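You operate a simulated robot arm through the tools that you are given. There is no shell and no other tool.

Carry out the task below with a simulated robot arm. There is one attempt and no reset: what you move stays moved.

JOB
Rub the dark film off the resistor band in the repair cradle.
Fine: cradle switch off first; wiper lever clear for the eraser, back on the band at the end; eraser on its spot. Set down upright: braid eraser. Where these are worked on the way, their far stop is far enough and under half their travel is too little: wiper lever. What is to be rubbed or washed off counts as gone when no trace of it is left.

The check looks at the end state, three seconds after you hand in, the way a careful person would. Anything else that was tipped, shoved, dropped, spilled or broken makes it a failure.

ROBOT AND FRAMES
A 7-joint arm with a two-finger parallel gripper, fixed in place. Base frame: the origin is on the floor under the middle of its stand, x ahead of it, y to its left, z up. Lengths are in m, angles in rad, forces in N, time in s.
With the tool pointing down near the work surface it reaches from about 0.24 to 0.68 m from the base axis. Its first joint turns from -1.152 to 1.152 rad. Payload 2.4 kg.
The TCP is the grasp point between the finger pads, 0.03 m short of the fingertips. In the tool frame z runs along the fingers and y along their closing line. The gripper opens to 0.094 m. The fingers are 0.028 m wide and 0.01 m thick; the gripper's body (0.05 by 0.096 m) begins 0.055 m behind the TCP.
Orientation is that of the tool frame in the base frame, as a unit quaternion [x, y, z, w]. With the fingers straight down and closing along the base's y, the tool's x points along the base's -x, its y along +y and its z along -z.

CONTROLS
- The arm moves only by the tool drive_tool. Its argument "deltas" is a list of rows, each a list of 7 numbers: the shift along the base's x, y, z in units of 300 mm (1.0 is 300 mm), then the turn, a rotation vector about the base's x, y, z in units of 180 degrees (1.0 is 180 degrees), then the gripper command, from -1 (shut) to 1 (fully open), values between in proportion. In form: [[dx, dy, dz, rx, ry, rz, gripper], ...]. A call has 1 to 20 rows; each row is the pose to reach, as a shift and turn from the pose commanded when the call began. A call with a number of a shift or a turn outside -1 to 1 is refused whole. Each row takes 0.2 s and may step no farther than 0.05 m and 0.15 rad from the row before; otherwise, or with a gripper value out of range, the whole call is refused. A pose out of reach is approached as far as the arm can. The call stops where the force on the tool passes 40 N (or 10 N more than at its start, if that is more) or the arm is blocked; 0.2 s more then pass. Each finger travels about 0.153 m/s and halts on what it meets, pressing with about 42 N; the grip force reading is that of the motor and also rises with nothing between the fingers. The clock runs only during rows and for 0.2 s after the last one: add rows that repeat a pose to give the fingers time. The reply holds the time, the measured pose of the TCP, the force on the tool along the base axes, the opening and the grip force, in the units named above and with some noise, with the torque about the TCP (base axes, N m) and any sound that the robot's microphone picked up, and new pictures: "show" is both (left out), scene, wrist or none.
- Cameras (640 x 400 px; columns grow to the right, rows downward): "scene" is fixed at [0.0401, 0.4725, 1.4457]; the picture's right is [-0.75, -0.66, 0.00], its down [-0.35, 0.40, -0.85] and it looks along [0.56, -0.63, -0.53] (base axes); focal length 355 px, centre (320, 200). "wrist" rides on the gripper at [0.076, 0.014, -0.102] in the tool frame; the picture's right is [-0.18, 0.98, 0.00], its down [-0.75, -0.14, -0.64] and it looks along [-0.63, -0.12, 0.77] (tool axes); focal length 243 px, centre (320, 200). There is no depth. A picture from a camera that has moved, and an enlarged one, comes with that camera's place and axes in the base frame and with its lens.
- enlarge(camera, box): a new picture of the part [left, top, right, bottom] of that camera's present view, enlarged. The clock stands still meanwhile.
- close_job(): hands the job in; it is judged then, once.

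Nothing tells you positions but the pictures and the camera data. Unless the task says otherwise, let go and move clear before handing in.

The tools are called after "Call:" by a JSON object that holds its "fn" and its "kwargs". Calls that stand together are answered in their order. drive_tool: Moves the arm, as the interface text tells. Its arguments: {"type":"object","properties":{"deltas":{"type":"array","items":{"type":"array","items":{"type":"number"}}},"show":{"type":"string","enum":["both","scene","wrist","none"]}},"required":["deltas"]} The other tools are called the same way: enlarge (camera, box) takes an enlarged picture of a part of a camera's view; close_job () hands the job in.

At the start:

```text
clock: 0.0
tool_pos: [0.4525, -0.0127, 1.1088]
tool_rot: [0.0, 1.0, 0.0, 0.0]
ft_force: [0.3, 0.1, 0.1]
wrist_torque: [0.01, 0.05, 0.01]
opening: 0.0941
gripper_force: 0.0
```

scene: 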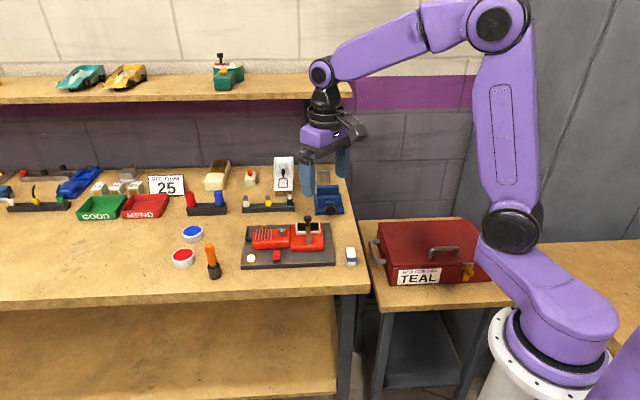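
wrist: 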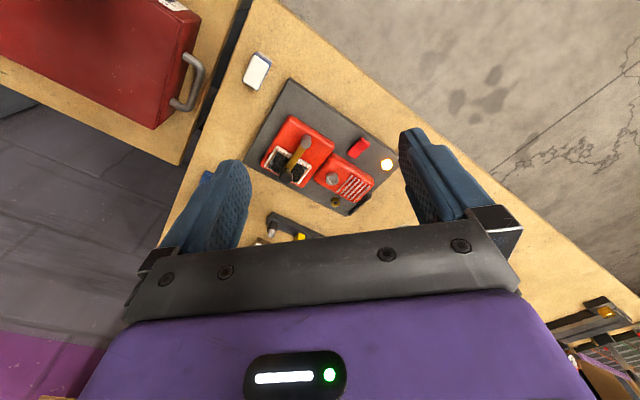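

I see a workbench with a dark board (the repair cradle) carrying red parts, a lever, and a lit lamp, with a small blue/white block, probably the eraser, to its right. I'll look at both views enlarged before moving anything.

Call:
{"fn": "enlarge", "kwargs": {"camera": "scene", "box": [230, 200, 370, 280]}}

Call:
{"fn": "enlarge", "kwargs": {"camera": "wrist", "box": [220, 40, 420, 240]}}

Call:
{"fn": "enlarge", "kwargs": {"camera": "scene", "box": [160, 140, 370, 290]}}

```text
4.57 times, centred on (300, 240) of scene
camera zoom: at [0.0401, 0.4725, 1.4457], right [-0.75, -0.66, 0.0], down [-0.35, 0.4, -0.85], along [0.56, -0.63, -0.53], focal length 1623 px, centre (411, 17)
```

zoom: 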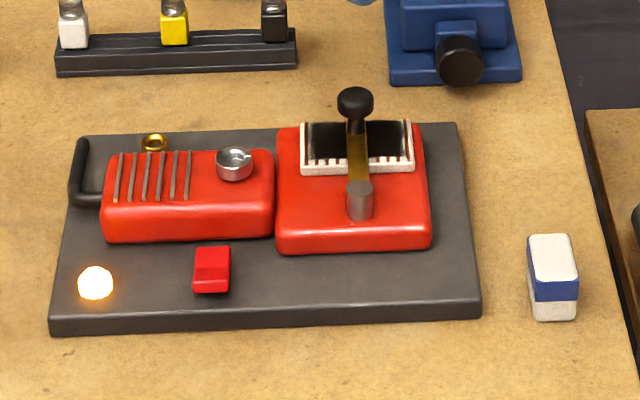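

```text
2.00 times, centred on (320, 140) of wrist
camera zoom: at [0.3767, 0.0, 1.2108], right [0.18, 0.98, 0.0], down [0.75, -0.14, 0.64], along [0.63, -0.12, -0.77], focal length 485 px, centre (320, 320)
```

zoom: 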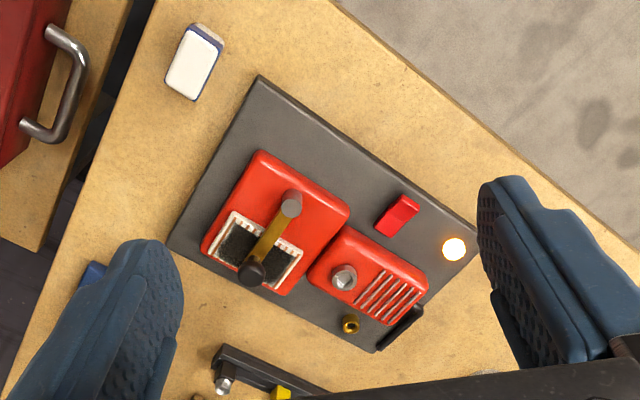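

```text
2.67 times, centred on (265, 215) of scene
camera zoom: at [0.0401, 0.4725, 1.4457], right [-0.75, -0.66, 0.0], down [-0.35, 0.4, -0.85], along [0.56, -0.63, -0.53], focal length 947 px, centre (467, 160)
```

zoom: 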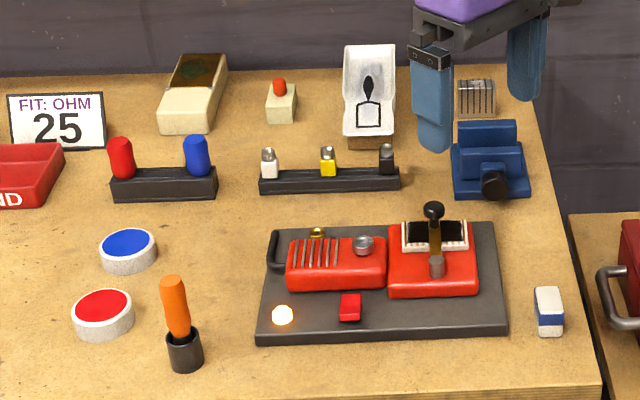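

The cradle board sits at about z≈0.84, turned 45° to the base, with its near-right corner near (0.455,-0.058). It has a lit lamp, a red rocker switch, and a lever with its knob near (0.573,-0.09,0.90). I'll move the wrist camera closer for detail.

Call:
{"fn": "drive_tool", "kwargs": {"deltas": [[0.01, -0.05, -0.12, 0, 0, 0, 1], [0.02, -0.1, -0.24, 0, 0, 0, 1], [0.025, -0.157, -0.363, 0, 0, 0, 1]], "show": "both"}}

```text
clock: 0.8
tool_pos: [0.4611, -0.0611, 1.0004]
tool_rot: [0.0, 1.0, 0.0, 0.002]
ft_force: [0.7, 0.1, -0.7]
wrist_torque: [0.0, 0.01, 0.03]
opening: 0.0941
gripper_force: 0.0
camera wrist: at [0.3855, -0.0471, 1.1028], right [0.18, 0.98, 0.0], down [0.75, -0.14, 0.64], along [0.63, -0.12, -0.77], focal length 243 px, centre (320, 200)
```

scene: 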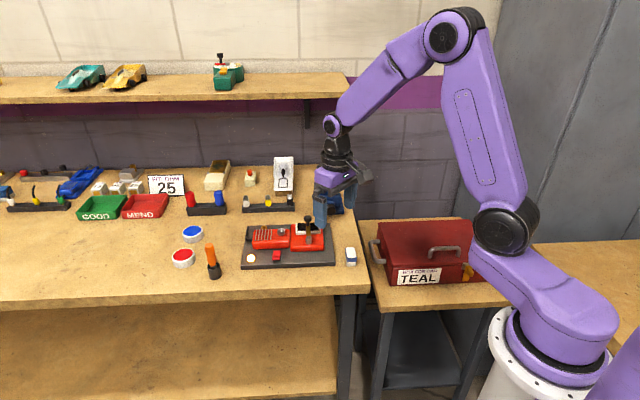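
wrist: 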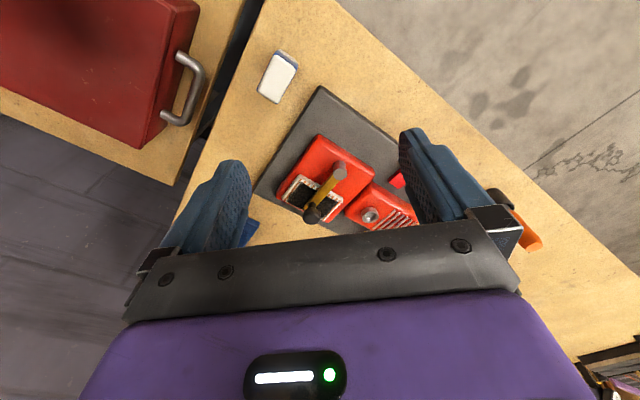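

Call:
{"fn": "enlarge", "kwargs": {"camera": "wrist", "box": [250, 110, 390, 230]}}

Call:
{"fn": "enlarge", "kwargs": {"camera": "wrist", "box": [250, 40, 310, 110]}}

Call:
{"fn": "enlarge", "kwargs": {"camera": "scene", "box": [325, 240, 375, 275]}}

Call:
{"fn": "enlarge", "kwargs": {"camera": "scene", "box": [240, 215, 340, 270]}}

```text
3.33 times, centred on (320, 170) of wrist
camera zoom: at [0.3855, -0.0471, 1.1028], right [0.18, 0.98, 0.0], down [0.75, -0.14, 0.64], along [0.63, -0.12, -0.77], focal length 809 px, centre (320, 300)
```

zoom: 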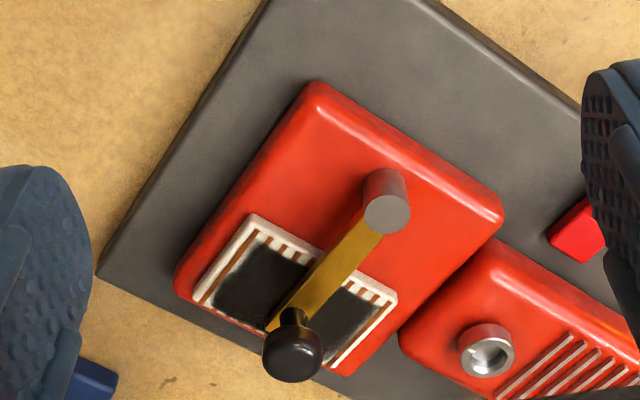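

```text
5.71 times, centred on (280, 75) of wrist
camera zoom: at [0.3855, -0.0471, 1.1028], right [0.18, 0.98, 0.0], down [0.75, -0.14, 0.64], along [0.63, -0.12, -0.77], focal length 1386 px, centre (549, 914)
```

zoom: 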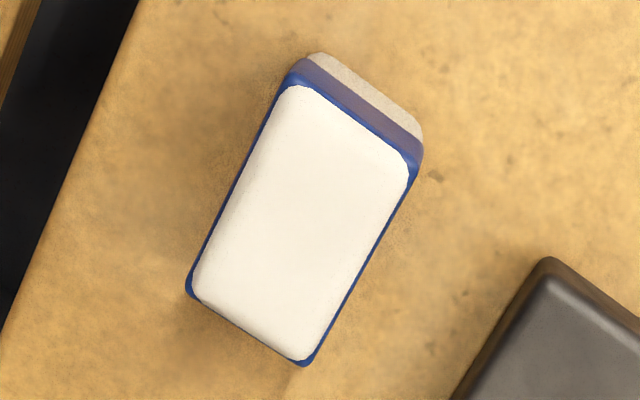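

```text
11.43 times, centred on (350, 258) of scene
camera zoom: at [0.04, 0.4725, 1.4457], right [-0.75, -0.66, 0.0], down [-0.35, 0.4, -0.85], along [0.56, -0.63, -0.53], focal length 4058 px, centre (-23, -457)
```

zoom: 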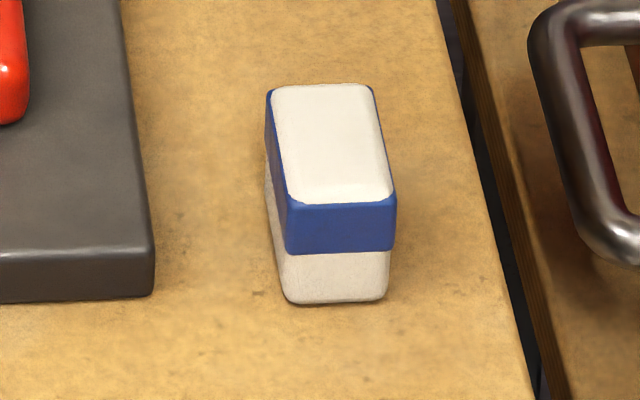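

```text
6.40 times, centred on (290, 242) of scene
camera zoom: at [0.04, 0.4725, 1.4457], right [-0.75, -0.66, 0.0], down [-0.35, 0.4, -0.85], along [0.56, -0.63, -0.53], focal length 2273 px, centre (512, -72)
```

zoom: 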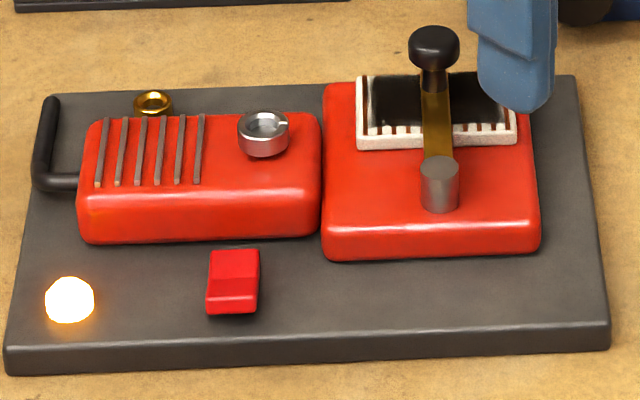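

The eraser is a white block with a blue sleeve, about 0.021×0.038×0.026, centred near (0.437,-0.098), with its long axis along (0.707,-0.707). Next I'll look closely at the switch and the band.

Call:
{"fn": "enlarge", "kwargs": {"camera": "scene", "box": [264, 250, 292, 268]}}

Call:
{"fn": "enlarge", "kwargs": {"camera": "scene", "box": [288, 214, 328, 256]}}

Call:
{"fn": "enlarge", "kwargs": {"camera": "wrist", "box": [270, 130, 350, 230]}}

```text
16.00 times, centred on (278, 259) of scene
camera zoom: at [0.04, 0.4725, 1.4457], right [-0.75, -0.66, 0.0], down [-0.35, 0.4, -0.85], along [0.56, -0.63, -0.53], focal length 5682 px, centre (992, -744)
```

zoom: 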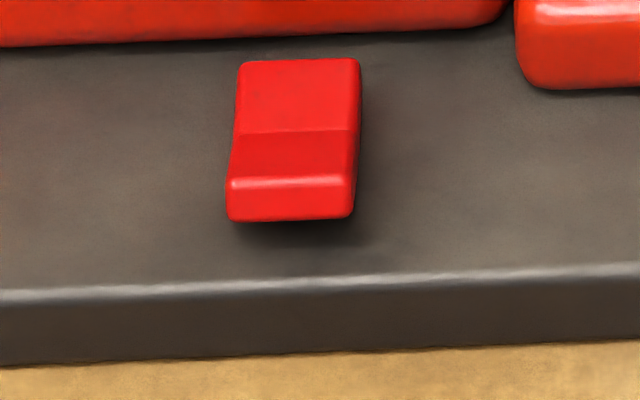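

```text
9.52 times, centred on (308, 235) of scene
camera zoom: at [0.04, 0.4725, 1.4457], right [-0.75, -0.66, 0.0], down [-0.35, 0.4, -0.85], along [0.56, -0.63, -0.53], focal length 3382 px, centre (434, -133)
```

zoom: 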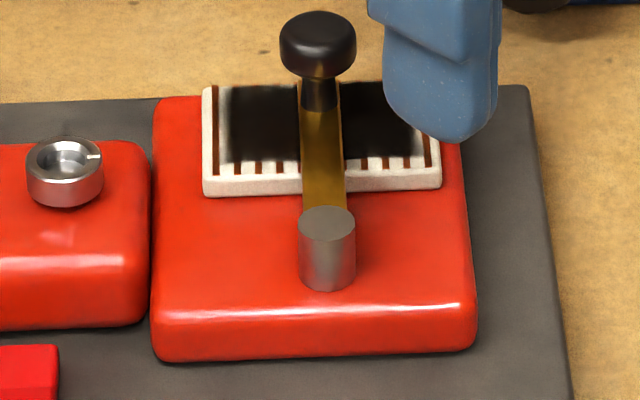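

```text
4.00 times, centred on (310, 180) of wrist
camera zoom: at [0.3855, -0.0471, 1.1028], right [0.18, 0.98, 0.0], down [0.75, -0.14, 0.64], along [0.63, -0.12, -0.77], focal length 970 px, centre (360, 280)
```

zoom: 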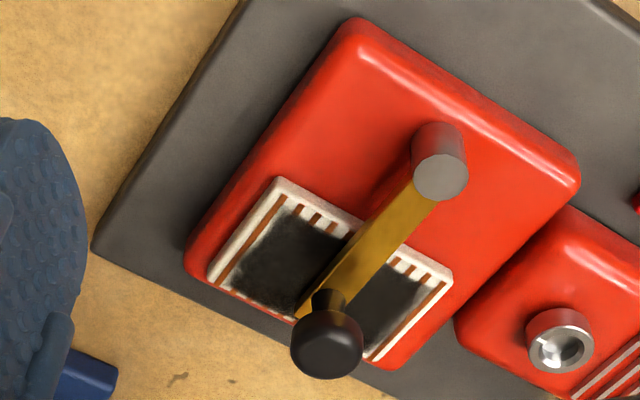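

The band is a white slab with wires, about 0.066×0.04, covered by a dark film. The lever swings about the grey post near (0.54,-0.053). The switch, near (0.577,0.029), looks like a rocker with its near half raised. I'll turn the tool 45° to line up with the cradle and look from its near side.

Call:
{"fn": "drive_tool", "kwargs": {"deltas": [[0.0245, 0.0617, -0.0178, 0, 0, -0.0417, 1], [0.0489, 0.1233, -0.0356, 0, 0, -0.0833, 1], [0.0733, 0.185, -0.0533, 0, 0, -0.125, 1], [0.0978, 0.2467, -0.0711, 0, 0, -0.1667, 1], [0.1222, 0.3083, -0.0889, 0, 0, -0.2083, 1], [0.1467, 0.37, -0.1067, 0, 0, -0.25, 1], [0.1467, 0.37, -0.1067, 0, 0, -0.25, 1]], "show": "both"}}

```text
clock: 2.4
tool_pos: [0.5049, 0.0529, 0.9688]
tool_rot: [0.384, 0.923, 0.0, 0.0]
ft_force: [0.0, 0.3, 0.2]
wrist_torque: [0.0, -0.01, -0.01]
opening: 0.0938
gripper_force: 0.0
camera wrist: at [0.4611, 0.1145, 1.0718], right [0.83, 0.56, 0.0], down [0.43, -0.63, 0.64], along [0.36, -0.53, -0.77], focal length 243 px, centre (320, 200)
```

scene: 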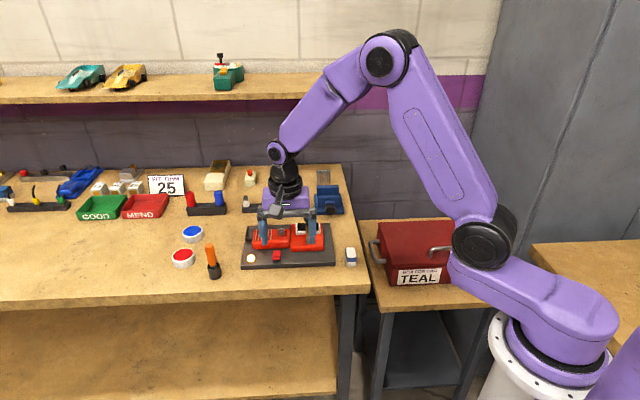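
wrist: 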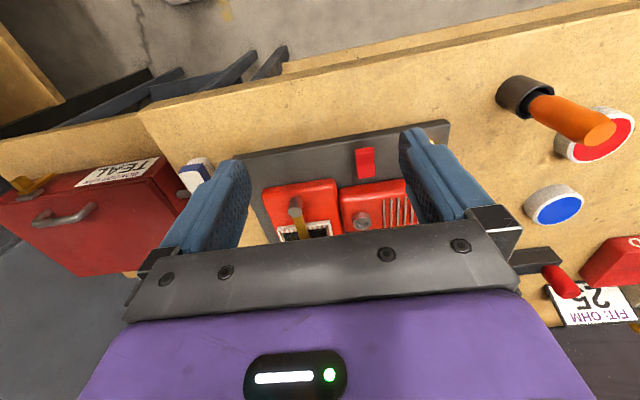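

The view is now lined up with the cradle; the switch is at wrist pixel (365,162). I'll enlarge the switch and the lever.

Call:
{"fn": "enlarge", "kwargs": {"camera": "wrist", "box": [340, 140, 390, 185]}}

Call:
{"fn": "enlarge", "kwargs": {"camera": "wrist", "box": [240, 110, 460, 250]}}

```text
8.89 times, centred on (365, 162) of wrist
camera zoom: at [0.4611, 0.1145, 1.0718], right [0.83, 0.56, 0.0], down [0.43, -0.63, 0.64], along [0.36, -0.53, -0.77], focal length 2157 px, centre (-80, 533)
```

zoom: 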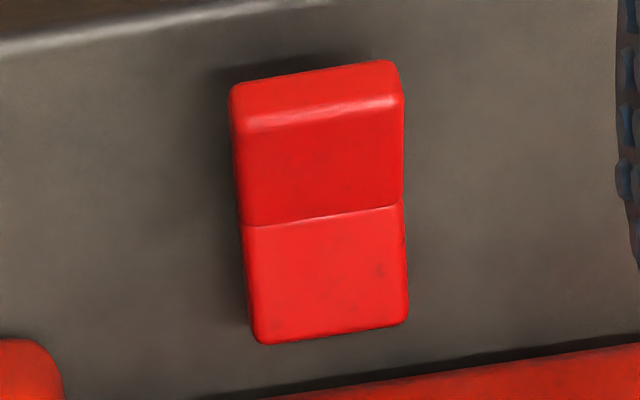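

```text
2.86 times, centred on (350, 180) of wrist
camera zoom: at [0.4611, 0.1145, 1.0718], right [0.83, 0.56, 0.0], down [0.43, -0.63, 0.64], along [0.36, -0.53, -0.77], focal length 693 px, centre (234, 257)
```

zoom: 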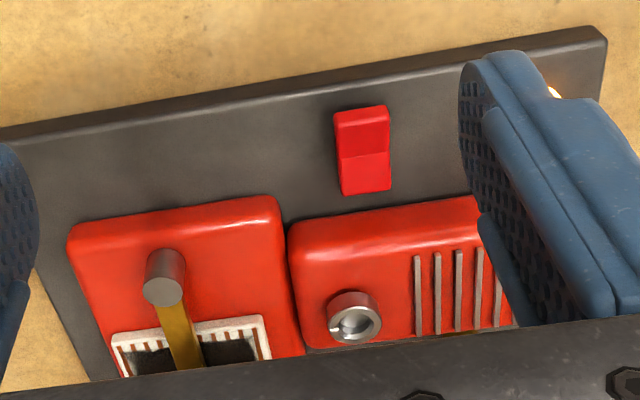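

The near half of the rocker is raised: its front face is visible with a shadow beneath. I'll close the fingers, hover above that near half at about (0.565,0.042), then press it.

Call:
{"fn": "drive_tool", "kwargs": {"deltas": [[0.07, -0.011, -0.04, 0, 0, 0, -1], [0.14, -0.022, -0.1, 0, 0, 0, -1], [0.2033, -0.0317, -0.2, 0, 0, 0, -1], [0.2033, -0.0317, -0.2267, 0, 0, 0, -1], [0.2033, -0.0317, -0.2267, 0, 0, 0, -1]], "show": "both"}}

```text
clock: 3.6
tool_pos: [0.5658, 0.0403, 0.8988]
tool_rot: [0.382, 0.924, 0.0, 0.001]
ft_force: [0.6, 0.0, -0.2]
wrist_torque: [-0.08, 0.0, -0.02]
opening: 0.0
gripper_force: 33.2
camera wrist: at [0.5221, 0.1038, 1.0017], right [0.83, 0.56, 0.0], down [0.43, -0.63, 0.64], along [0.36, -0.53, -0.77], focal length 243 px, centre (320, 200)
```

scene: 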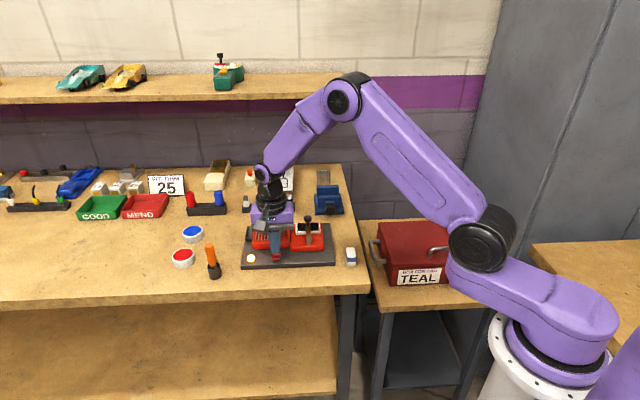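
wrist: 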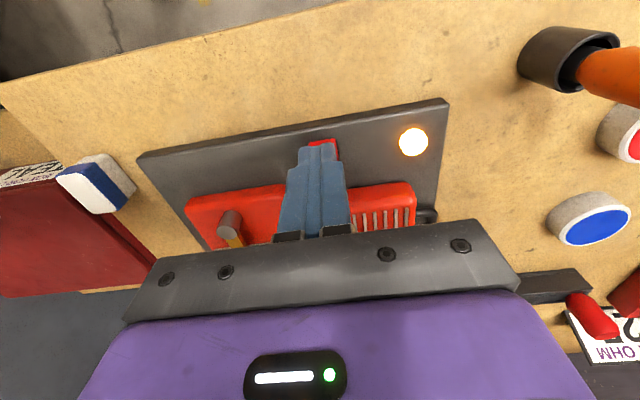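

Call:
{"fn": "enlarge", "kwargs": {"camera": "scene", "box": [255, 225, 305, 270]}}

Call:
{"fn": "enlarge", "kwargs": {"camera": "wrist", "box": [270, 115, 370, 185]}}

```text
8.89 times, centred on (280, 248) of scene
camera zoom: at [0.0401, 0.4725, 1.4457], right [-0.75, -0.66, 0.0], down [-0.35, 0.4, -0.85], along [0.56, -0.63, -0.53], focal length 3156 px, centre (676, -222)
```

zoom: 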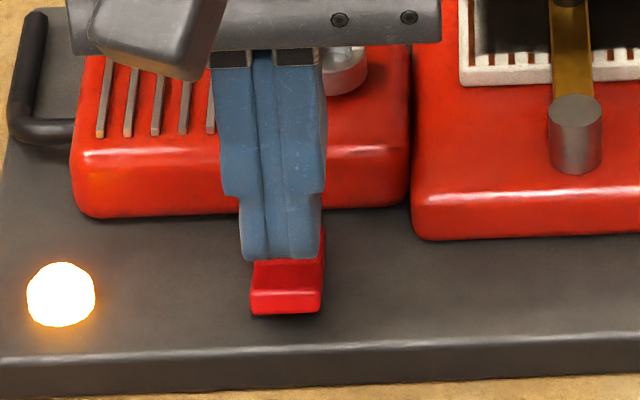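

```text
5.71 times, centred on (320, 150) of wrist
camera zoom: at [0.5221, 0.1038, 1.0017], right [0.83, 0.56, 0.0], down [0.43, -0.63, 0.64], along [0.36, -0.53, -0.77], focal length 1386 px, centre (320, 486)
```

zoom: 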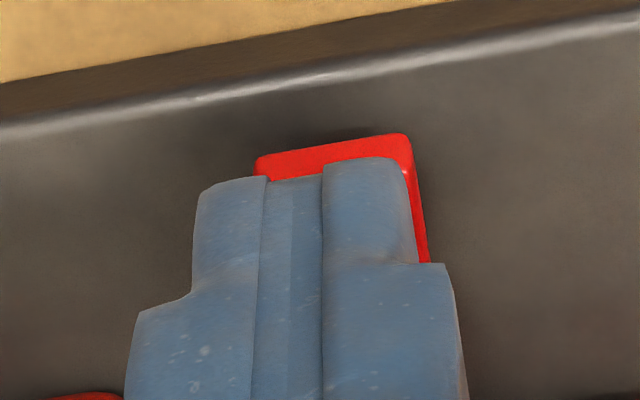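

The fingertips are above the raised near half of the switch. Now I'll press down slowly.

Call:
{"fn": "drive_tool", "kwargs": {"deltas": [[-0.007, 0.007, -0.0133, 0, 0, 0, -1], [-0.007, 0.007, -0.0267, 0, 0, 0, -1], [-0.007, 0.007, -0.04, 0, 0, 0, -1], [-0.007, 0.007, -0.05, 0, 0, 0, -1], [-0.007, 0.007, -0.06, 0, 0, 0, -1], [-0.007, 0.007, -0.07, 0, 0, 0, -1]], "show": "both"}}

```text
clock: 5.0
tool_pos: [0.564, 0.0438, 0.8788]
tool_rot: [0.383, 0.924, 0.0, 0.0]
ft_force: [0.7, 0.5, -0.5]
wrist_torque: [-0.01, 0.0, 0.0]
opening: 0.0
gripper_force: 33.0
camera wrist: at [0.5192, 0.1068, 0.9813], right [0.82, 0.57, 0.0], down [0.43, -0.63, 0.64], along [0.36, -0.53, -0.77], focal length 243 px, centre (320, 200)
```

scene: 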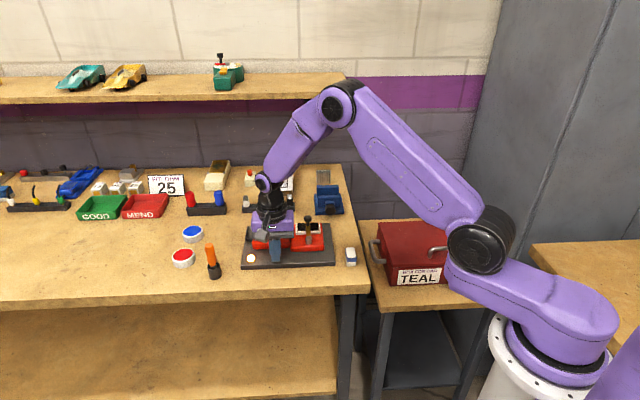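
wrist: 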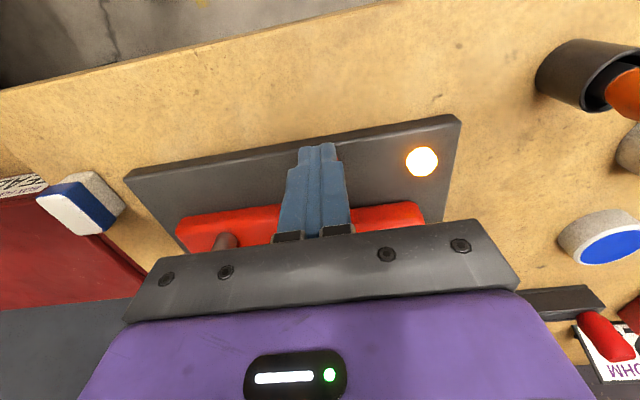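

There is no contact force yet with the tips at about z=0.849, and the lamp is still lit. I'll check the gap.

Call:
{"fn": "enlarge", "kwargs": {"camera": "scene", "box": [255, 235, 305, 270]}}

Call:
{"fn": "enlarge", "kwargs": {"camera": "wrist", "box": [270, 115, 370, 185]}}

```text
11.43 times, centred on (280, 252) of scene
camera zoom: at [0.04, 0.4725, 1.4457], right [-0.75, -0.66, 0.0], down [-0.35, 0.4, -0.85], along [0.56, -0.63, -0.53], focal length 4058 px, centre (777, -400)
```

zoom: 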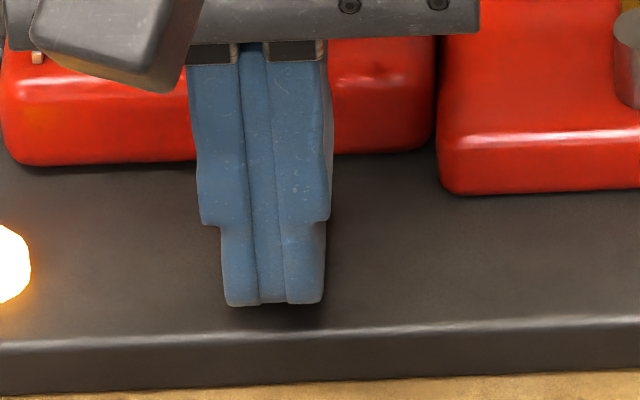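

```text
5.71 times, centred on (320, 150) of wrist
camera zoom: at [0.5192, 0.1068, 0.9813], right [0.82, 0.57, 0.0], down [0.43, -0.63, 0.64], along [0.36, -0.53, -0.77], focal length 1386 px, centre (320, 486)
```

zoom: 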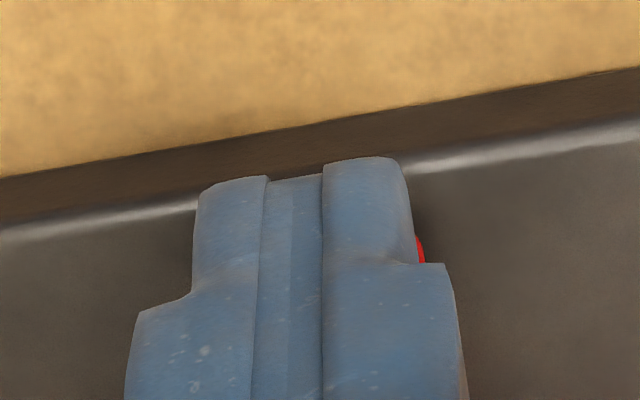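

The tips are over the switch but still not touching it. I'll keep lowering in small steps and watch the force.

Call:
{"fn": "drive_tool", "kwargs": {"deltas": [[0, 0, -0.005, 0, 0, 0, -1], [0, 0, -0.01, 0, 0, 0, -1], [0, 0, -0.01, 0, 0, 0, -1]], "show": "wrist"}}

```text
clock: 5.8
tool_pos: [0.5626, 0.0439, 0.8755]
tool_rot: [0.383, 0.924, 0.0, 0.0]
ft_force: [-0.1, 0.2, -1.1]
wrist_torque: [0.01, -0.03, 0.04]
opening: 0.0
gripper_force: 32.6
heard: click
camera wrist: at [0.5194, 0.1065, 0.9781], right [0.83, 0.56, 0.0], down [0.43, -0.63, 0.64], along [0.36, -0.53, -0.77], focal length 243 px, centre (320, 200)
```

wrist: 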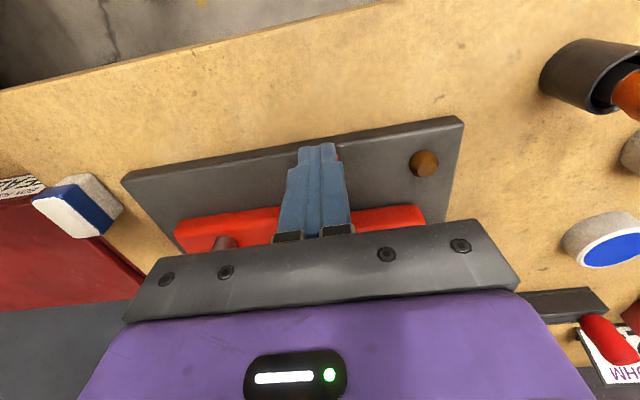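

The rocker clicked and the lamp went out, so the cradle is off. I'll lift away and move the wrist camera to look at the lever and band up close.

Call:
{"fn": "drive_tool", "kwargs": {"deltas": [[0, 0, 0.1, 0, 0, 0, -1], [0, 0, 0.24, 0, 0, 0, -1], [-0.07, -0.1, 0.24, 0, 0, 0, 0], [-0.14, -0.198, 0.24, 0, 0, 0, 1], [-0.14, -0.198, 0.24, 0, 0, 0, 1], [-0.14, -0.198, 0.24, 0, 0, 0, 1]], "show": "both"}}

Call:
{"fn": "enlarge", "kwargs": {"camera": "wrist", "box": [240, 110, 400, 230]}}

Call:
{"fn": "enlarge", "kwargs": {"camera": "scene", "box": [240, 215, 340, 270]}}

```text
clock: 7.2
tool_pos: [0.5203, -0.0152, 0.9471]
tool_rot: [0.383, 0.924, 0.0, 0.0]
ft_force: [0.2, -0.2, 0.1]
wrist_torque: [0.0, 0.01, -0.04]
opening: 0.0941
gripper_force: 0.0
camera wrist: at [0.4762, 0.0482, 1.0495], right [0.83, 0.56, 0.0], down [0.43, -0.63, 0.64], along [0.36, -0.53, -0.77], focal length 243 px, centre (320, 200)
```

scene: 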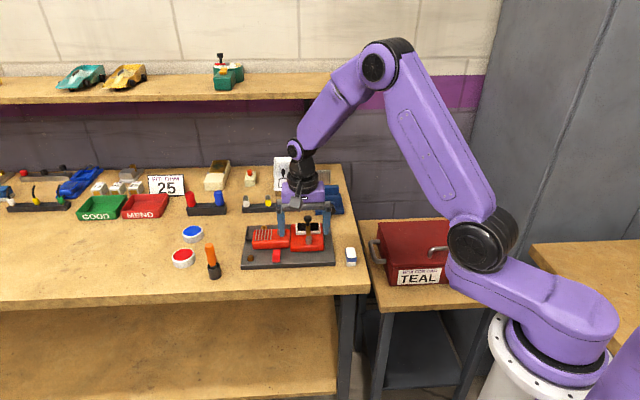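
wrist: 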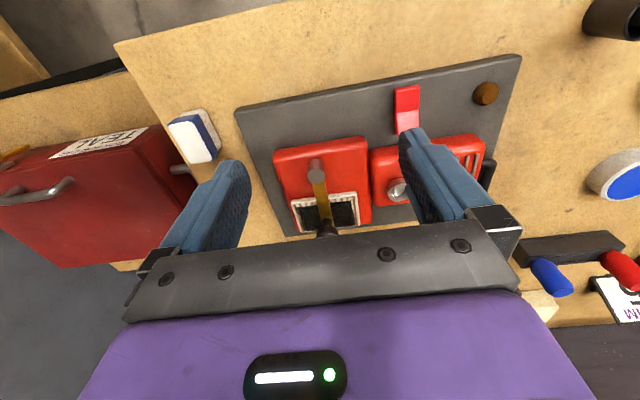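

```text
3.33 times, centred on (320, 170) of wrist
camera zoom: at [0.4762, 0.0482, 1.0495], right [0.83, 0.56, 0.0], down [0.43, -0.63, 0.64], along [0.36, -0.53, -0.77], focal length 809 px, centre (320, 300)
```

zoom: 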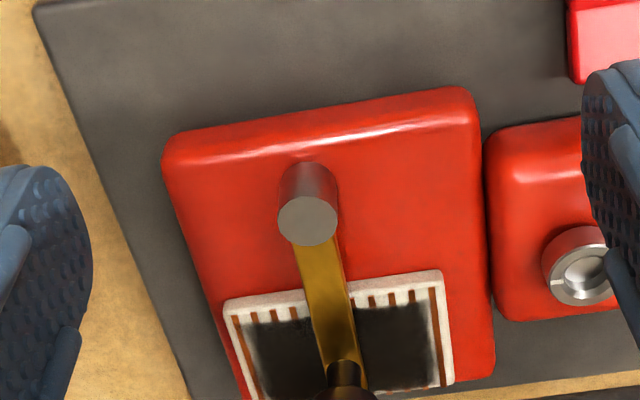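

```text
6.40 times, centred on (290, 242) of scene
camera zoom: at [0.0401, 0.4725, 1.4457], right [-0.75, -0.66, 0.0], down [-0.35, 0.4, -0.85], along [0.56, -0.63, -0.53], focal length 2273 px, centre (512, -72)
```

zoom: 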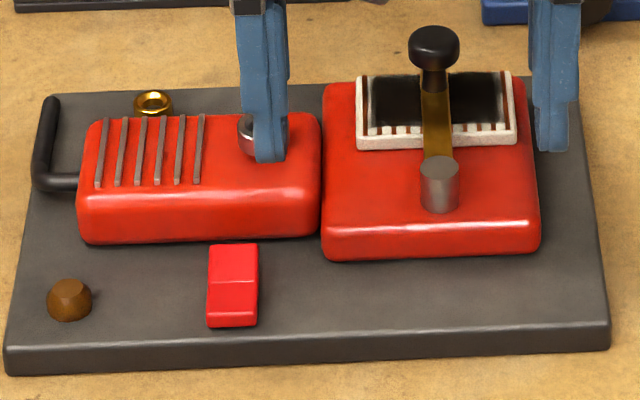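

The switch is off: its near end is down and the lamp is dark. I take the lever knob to be at (0.583,-0.094,0.89), pivoting about the post at (0.542,-0.0535). I'll straddle the knob with partly opened fingers to swing it gently.

Call:
{"fn": "drive_tool", "kwargs": {"deltas": [[0.07, -0.087, 0, 0, 0, 0, 0.1], [0.14, -0.174, 0, 0, 0, 0, 0.1], [0.2083, -0.2613, 0, 0, 0, 0, 0.1], [0.2083, -0.2613, 0, 0, 0, 0, 0.1]], "show": "both"}}

Call:
{"fn": "enlarge", "kwargs": {"camera": "scene", "box": [270, 200, 350, 260]}}

Call:
{"fn": "enlarge", "kwargs": {"camera": "wrist", "box": [230, 110, 410, 230]}}

```text
clock: 8.2
tool_pos: [0.5861, -0.0944, 0.9466]
tool_rot: [0.383, 0.924, 0.0, 0.0]
ft_force: [-1.0, -0.1, 0.5]
wrist_torque: [-0.03, -0.01, 0.02]
opening: 0.0516
gripper_force: 0.1
camera wrist: at [0.5415, -0.031, 1.0495], right [0.83, 0.56, 0.0], down [0.43, -0.63, 0.64], along [0.36, -0.53, -0.77], focal length 243 px, centre (320, 200)
```

scene: 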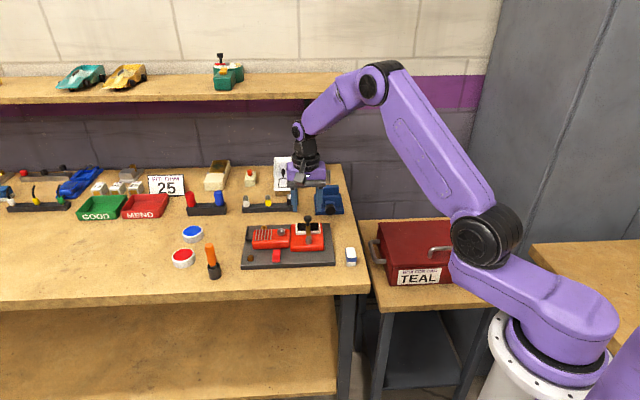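
wrist: 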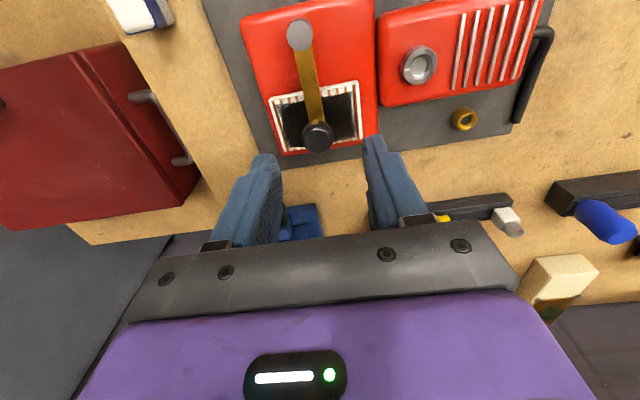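

```text
6.67 times, centred on (310, 230) of scene
camera zoom: at [0.0401, 0.4725, 1.4457], right [-0.75, -0.66, 0.0], down [-0.35, 0.4, -0.85], along [0.56, -0.63, -0.53], focal length 2367 px, centre (387, 0)
```

zoom: 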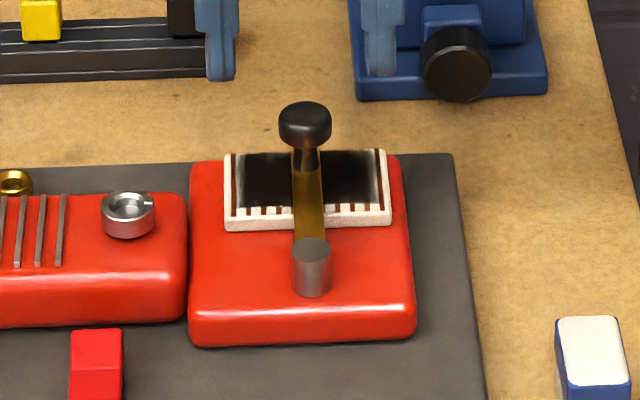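

```text
3.33 times, centred on (320, 170) of wrist
camera zoom: at [0.5415, -0.031, 1.0495], right [0.83, 0.56, 0.0], down [0.43, -0.63, 0.64], along [0.36, -0.53, -0.77], focal length 809 px, centre (320, 300)
```

zoom: 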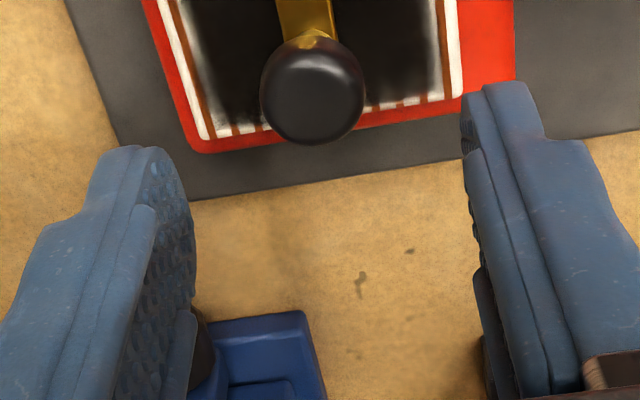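

The knob is well centred between the fingers at (0.583,-0.094). I'll descend to straddle it.

Call:
{"fn": "drive_tool", "kwargs": {"deltas": [[-0.003, -0.0, -0.05, 0, 0, 0, 0.1], [-0.004, 0, -0.1, 0, 0, 0, 0.1], [-0.004, 0, -0.127, 0, 0, 0, 0.1], [-0.004, 0, -0.127, 0, 0, 0, 0.1]], "show": "both"}}

Call:
{"fn": "enlarge", "kwargs": {"camera": "scene", "box": [270, 200, 350, 260]}}

Call:
{"fn": "enlarge", "kwargs": {"camera": "wrist", "box": [230, 110, 410, 230]}}

```text
clock: 9.2
tool_pos: [0.5841, -0.0957, 0.9089]
tool_rot: [0.383, 0.924, 0.001, 0.0]
ft_force: [-0.2, -0.6, -0.8]
wrist_torque: [0.0, 0.0, 0.01]
opening: 0.0517
gripper_force: 0.1
camera wrist: at [0.539, -0.032, 1.0113], right [0.83, 0.56, 0.0], down [0.43, -0.63, 0.64], along [0.36, -0.53, -0.77], focal length 243 px, centre (320, 200)
```

scene: 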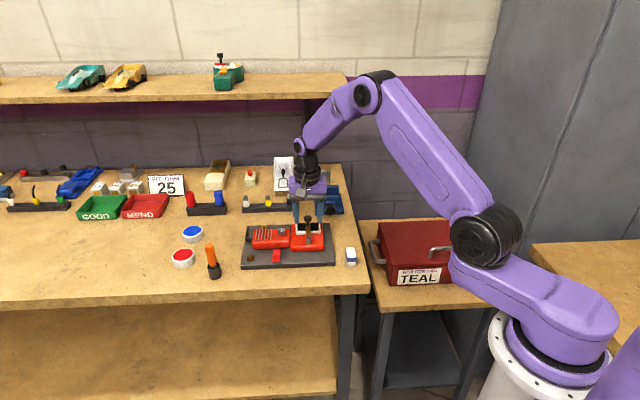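
wrist: 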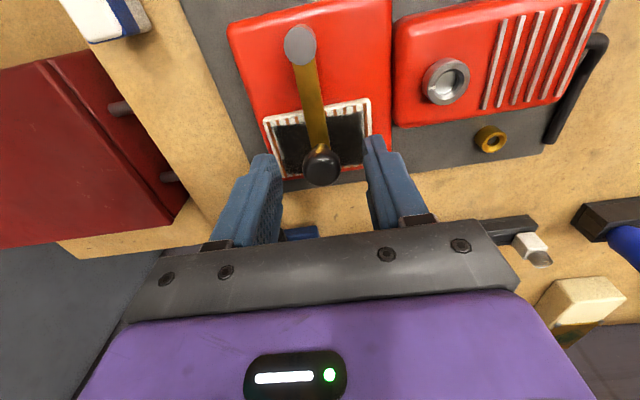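

```text
6.67 times, centred on (310, 230) of scene
camera zoom: at [0.0401, 0.4725, 1.4457], right [-0.75, -0.66, 0.0], down [-0.35, 0.4, -0.85], along [0.56, -0.63, -0.53], focal length 2367 px, centre (387, 0)
```

zoom: 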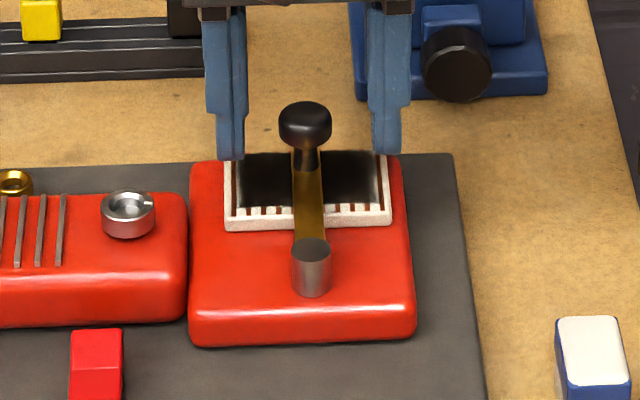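

```text
3.33 times, centred on (320, 170) of wrist
camera zoom: at [0.539, -0.032, 1.0113], right [0.83, 0.56, 0.0], down [0.43, -0.63, 0.64], along [0.36, -0.53, -0.77], focal length 809 px, centre (320, 300)
```

zoom: 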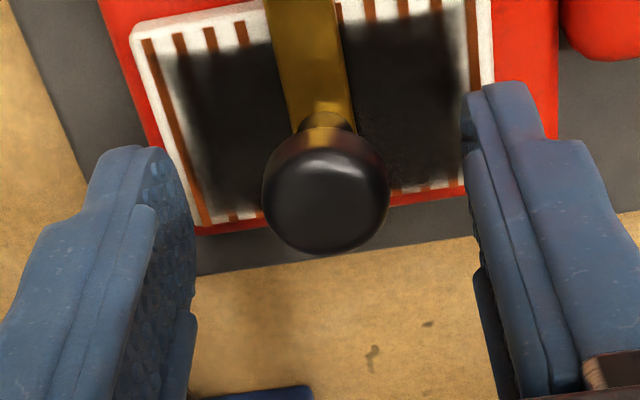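

The fingers straddle the knob well. I'll nudge it gently toward the right, along -u, and check the force.

Call:
{"fn": "drive_tool", "kwargs": {"deltas": [[-0.0118, -0.0118, 0, 0, 0, 0, 0.1], [-0.0236, -0.0236, 0, 0, 0, 0, 0.1], [-0.033, -0.033, 0, 0, 0, 0, 0.1], [-0.0424, -0.0424, 0, 0, 0, 0, 0.1], [-0.0519, -0.0519, 0, 0, 0, 0, 0.1]], "show": "wrist"}}

Call:
{"fn": "enlarge", "kwargs": {"camera": "scene", "box": [270, 200, 350, 260]}}

Call:
{"fn": "enlarge", "kwargs": {"camera": "wrist", "box": [230, 110, 410, 230]}}

```text
clock: 10.4
tool_pos: [0.568, -0.1109, 0.9092]
tool_rot: [0.383, 0.924, 0.0, 0.0]
ft_force: [-1.0, -0.1, 0.3]
wrist_torque: [0.0, 0.0, 0.0]
opening: 0.0517
gripper_force: 0.5
camera wrist: at [0.5235, -0.048, 1.0115], right [0.83, 0.56, 0.0], down [0.43, -0.63, 0.64], along [0.36, -0.53, -0.77], focal length 243 px, centre (320, 200)
```

wrist: 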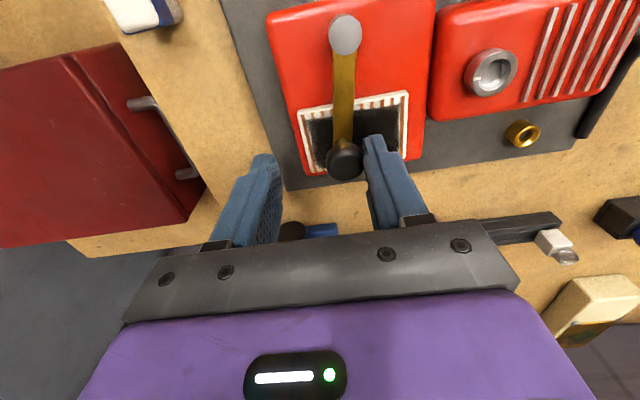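

```text
6.67 times, centred on (310, 230) of scene
camera zoom: at [0.0401, 0.4725, 1.4457], right [-0.75, -0.66, 0.0], down [-0.35, 0.4, -0.85], along [0.56, -0.63, -0.53], focal length 2367 px, centre (387, 0)
```

zoom: 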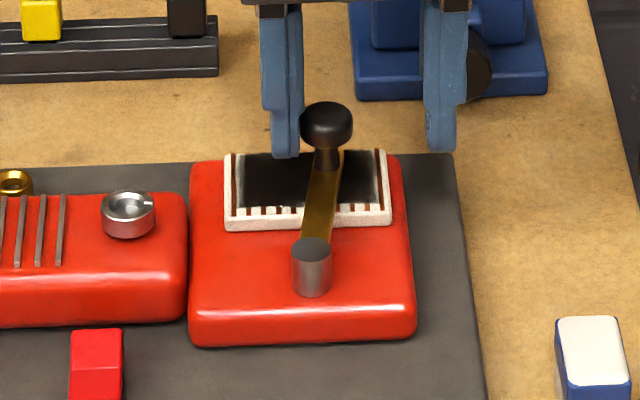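

```text
3.33 times, centred on (320, 170) of wrist
camera zoom: at [0.5235, -0.048, 1.0115], right [0.83, 0.56, 0.0], down [0.43, -0.63, 0.64], along [0.36, -0.53, -0.77], focal length 809 px, centre (320, 300)
```

zoom: 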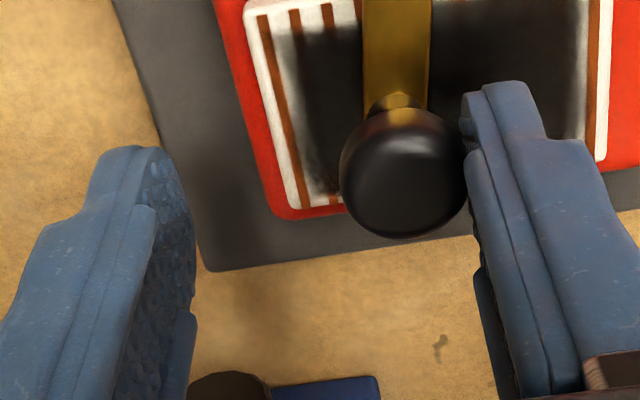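

The lever swings freely to the right with almost no force. I'll follow its arc further.

Call:
{"fn": "drive_tool", "kwargs": {"deltas": [[-0.018, -0.012, 0, 0, 0, 0, 0.1], [-0.036, -0.0237, 0, 0, 0, 0, 0.1], [-0.0487, -0.0285, 0, 0, 0, 0, 0.1], [-0.0613, -0.0333, 0, 0, 0, 0, 0.1], [-0.0728, -0.0361, 0, 0, 0, 0, 0.1], [-0.0843, -0.039, 0, 0, 0, 0, 0.1]], "show": "wrist"}}

Call:
{"fn": "enlarge", "kwargs": {"camera": "scene", "box": [270, 200, 350, 260]}}

```text
clock: 11.8
tool_pos: [0.5412, -0.1232, 0.9096]
tool_rot: [0.383, 0.924, 0.0, 0.0]
ft_force: [-0.3, 0.2, 0.5]
wrist_torque: [0.01, 0.0, -0.01]
opening: 0.052
gripper_force: 0.2
camera wrist: at [0.4973, -0.0594, 1.0123], right [0.83, 0.56, 0.0], down [0.43, -0.63, 0.64], along [0.36, -0.53, -0.77], focal length 243 px, centre (320, 200)
```

wrist: 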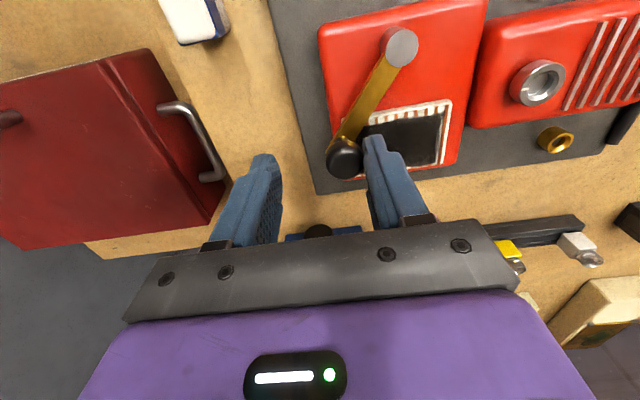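

```text
6.67 times, centred on (310, 230) of scene
camera zoom: at [0.0401, 0.4725, 1.4457], right [-0.75, -0.66, 0.0], down [-0.35, 0.4, -0.85], along [0.56, -0.63, -0.53], focal length 2367 px, centre (387, 0)
```

zoom: 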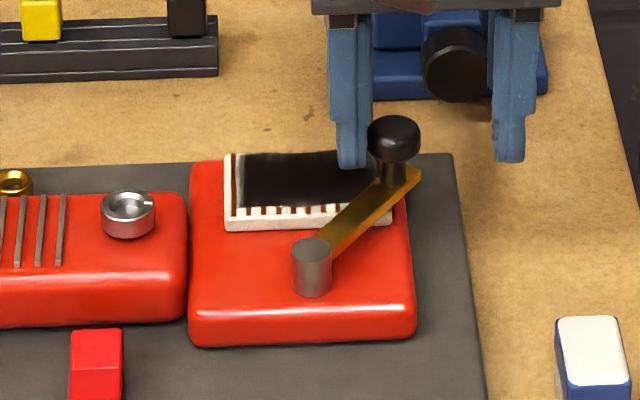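

The lever is at about 40° and still moving freely. I'll keep following the arc.

Call:
{"fn": "drive_tool", "kwargs": {"deltas": [[-0.0135, -0.0014, 0, 0, 0, 0, 0.1], [-0.027, -0.0027, 0, 0, 0, 0, 0.1], [-0.0387, -0.0024, 0, 0, 0, 0, 0.1], [-0.0503, -0.002, 0, 0, 0, 0, 0.1], [-0.062, 0.0, 0, 0, 0, 0, 0.1], [-0.0737, 0.0017, 0, 0, 0, 0, 0.1]], "show": "wrist"}}

Call:
{"fn": "enlarge", "kwargs": {"camera": "scene", "box": [270, 200, 350, 260]}}

```text
clock: 13.2
tool_pos: [0.5209, -0.1215, 0.9094]
tool_rot: [0.382, 0.924, 0.0, 0.0]
ft_force: [-0.9, 0.5, -0.2]
wrist_torque: [0.0, 0.01, 0.03]
opening: 0.0516
gripper_force: 0.1
camera wrist: at [0.4771, -0.0586, 1.0118], right [0.83, 0.56, 0.0], down [0.43, -0.63, 0.64], along [0.36, -0.53, -0.77], focal length 243 px, centre (320, 200)
```

wrist: 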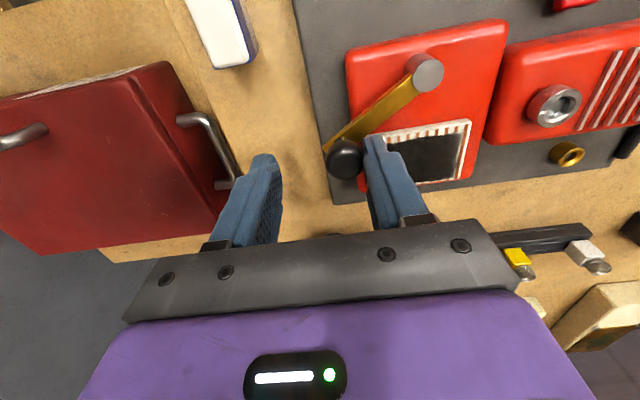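

```text
6.67 times, centred on (310, 230) of scene
camera zoom: at [0.0401, 0.4725, 1.4457], right [-0.75, -0.66, 0.0], down [-0.35, 0.4, -0.85], along [0.56, -0.63, -0.53], focal length 2367 px, centre (387, 0)
```

zoom: 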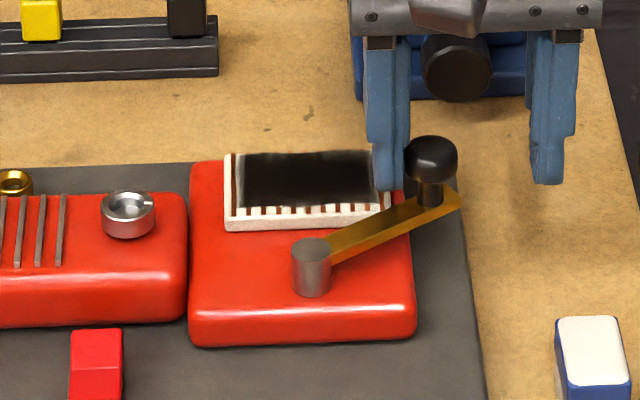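

The lever is at about 60° and still free. I'll continue a bit further and watch for the stop.

Call:
{"fn": "drive_tool", "kwargs": {"deltas": [[-0.0113, 0.0031, 0, 0, 0, 0, 0.1], [-0.0227, 0.0063, 0, 0, 0, 0, 0.1], [-0.035, 0.011, 0, 0, 0, 0, 0.1], [-0.0477, 0.0167, 0, 0, 0, 0, 0.1]], "show": "wrist"}}

Call:
{"fn": "enlarge", "kwargs": {"camera": "scene", "box": [270, 200, 350, 260]}}

Call:
{"fn": "enlarge", "kwargs": {"camera": "wrist", "box": [290, 20, 510, 180]}}

```text
clock: 14.2
tool_pos: [0.5054, -0.116, 0.9086]
tool_rot: [0.383, 0.924, 0.0, 0.0]
ft_force: [1.3, -0.5, 0.0]
wrist_torque: [0.0, -0.02, 0.01]
opening: 0.0521
gripper_force: 0.1
camera wrist: at [0.4622, -0.0531, 1.0114], right [0.83, 0.56, 0.0], down [0.43, -0.63, 0.64], along [0.36, -0.53, -0.77], focal length 243 px, centre (320, 200)
```

wrist: 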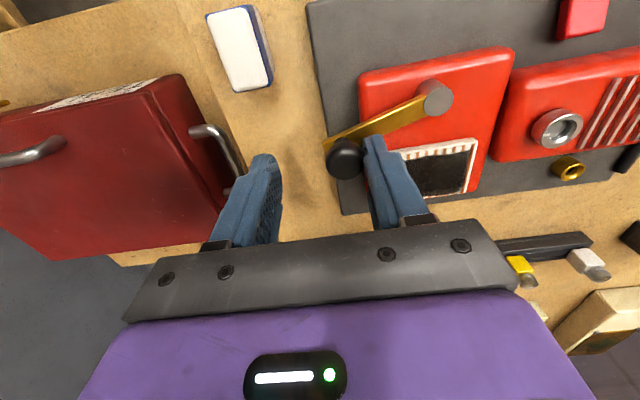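

```text
6.67 times, centred on (310, 230) of scene
camera zoom: at [0.0401, 0.4725, 1.4457], right [-0.75, -0.66, 0.0], down [-0.35, 0.4, -0.85], along [0.56, -0.63, -0.53], focal length 2367 px, centre (387, 0)
```

zoom: 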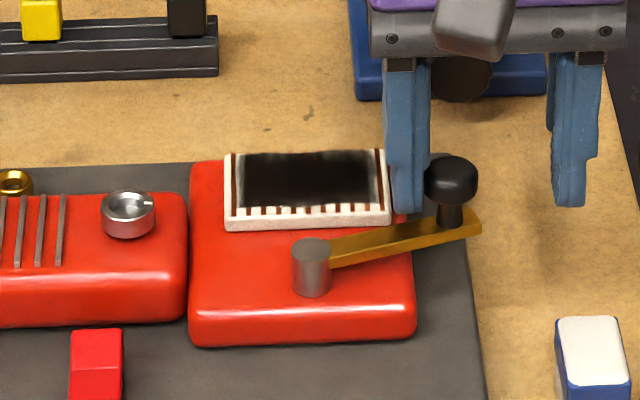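

```text
2.50 times, centred on (400, 100) of wrist
camera zoom: at [0.4622, -0.0531, 1.0114], right [0.83, 0.56, 0.0], down [0.43, -0.63, 0.64], along [0.36, -0.53, -0.77], focal length 606 px, centre (120, 450)
```

zoom: 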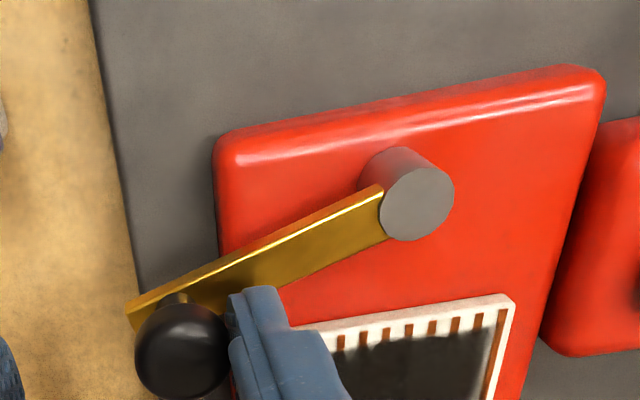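

The lever is at about 78°, well clear of the band. To make sure it's at the far stop, I'll move closed fingers to its far side and push gently toward the near side.

Call:
{"fn": "drive_tool", "kwargs": {"deltas": [[0, 0, 0.06, 0, 0, 0, 0.1], [0, 0, 0.12, 0, 0, 0, 0.1], [0.053, -0.02, 0.12, 0, 0, 0, 0.0], [0.106, -0.0407, 0.12, 0, 0, 0, -1], [0.106, -0.0407, 0.12, 0, 0, 0, -1], [0.106, -0.0407, 0.06, 0, 0, 0, -1], [0.106, -0.0407, 0, 0, 0, 0, -1]], "show": "wrist"}}

Call:
{"fn": "enlarge", "kwargs": {"camera": "scene", "box": [270, 200, 350, 260]}}

```text
clock: 15.8
tool_pos: [0.5386, -0.1299, 0.9104]
tool_rot: [0.382, 0.924, -0.001, 0.0]
ft_force: [0.2, 0.8, -0.7]
wrist_torque: [0.04, -0.02, -0.02]
opening: 0.0
gripper_force: 32.7
camera wrist: at [0.4941, -0.0658, 1.0123], right [0.83, 0.56, 0.0], down [0.43, -0.63, 0.64], along [0.36, -0.53, -0.77], focal length 243 px, centre (320, 200)
```

wrist: 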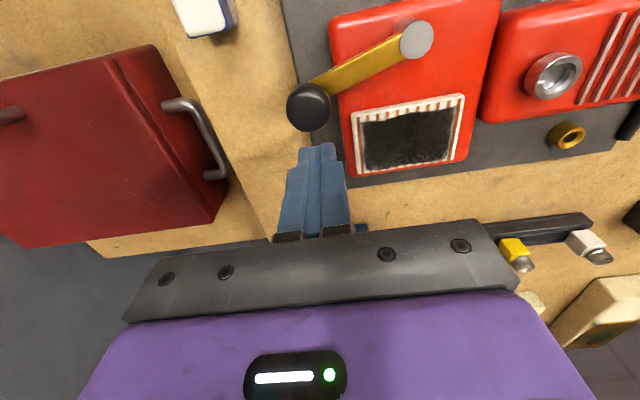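

```text
6.67 times, centred on (310, 230) of scene
camera zoom: at [0.0401, 0.4725, 1.4457], right [-0.75, -0.66, 0.0], down [-0.35, 0.4, -0.85], along [0.56, -0.63, -0.53], focal length 2367 px, centre (387, 0)
```

zoom: 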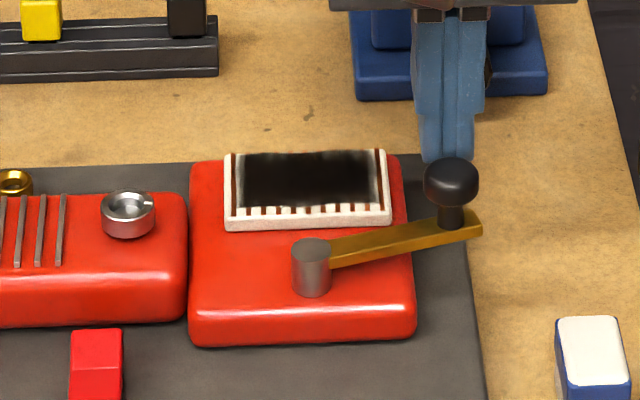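

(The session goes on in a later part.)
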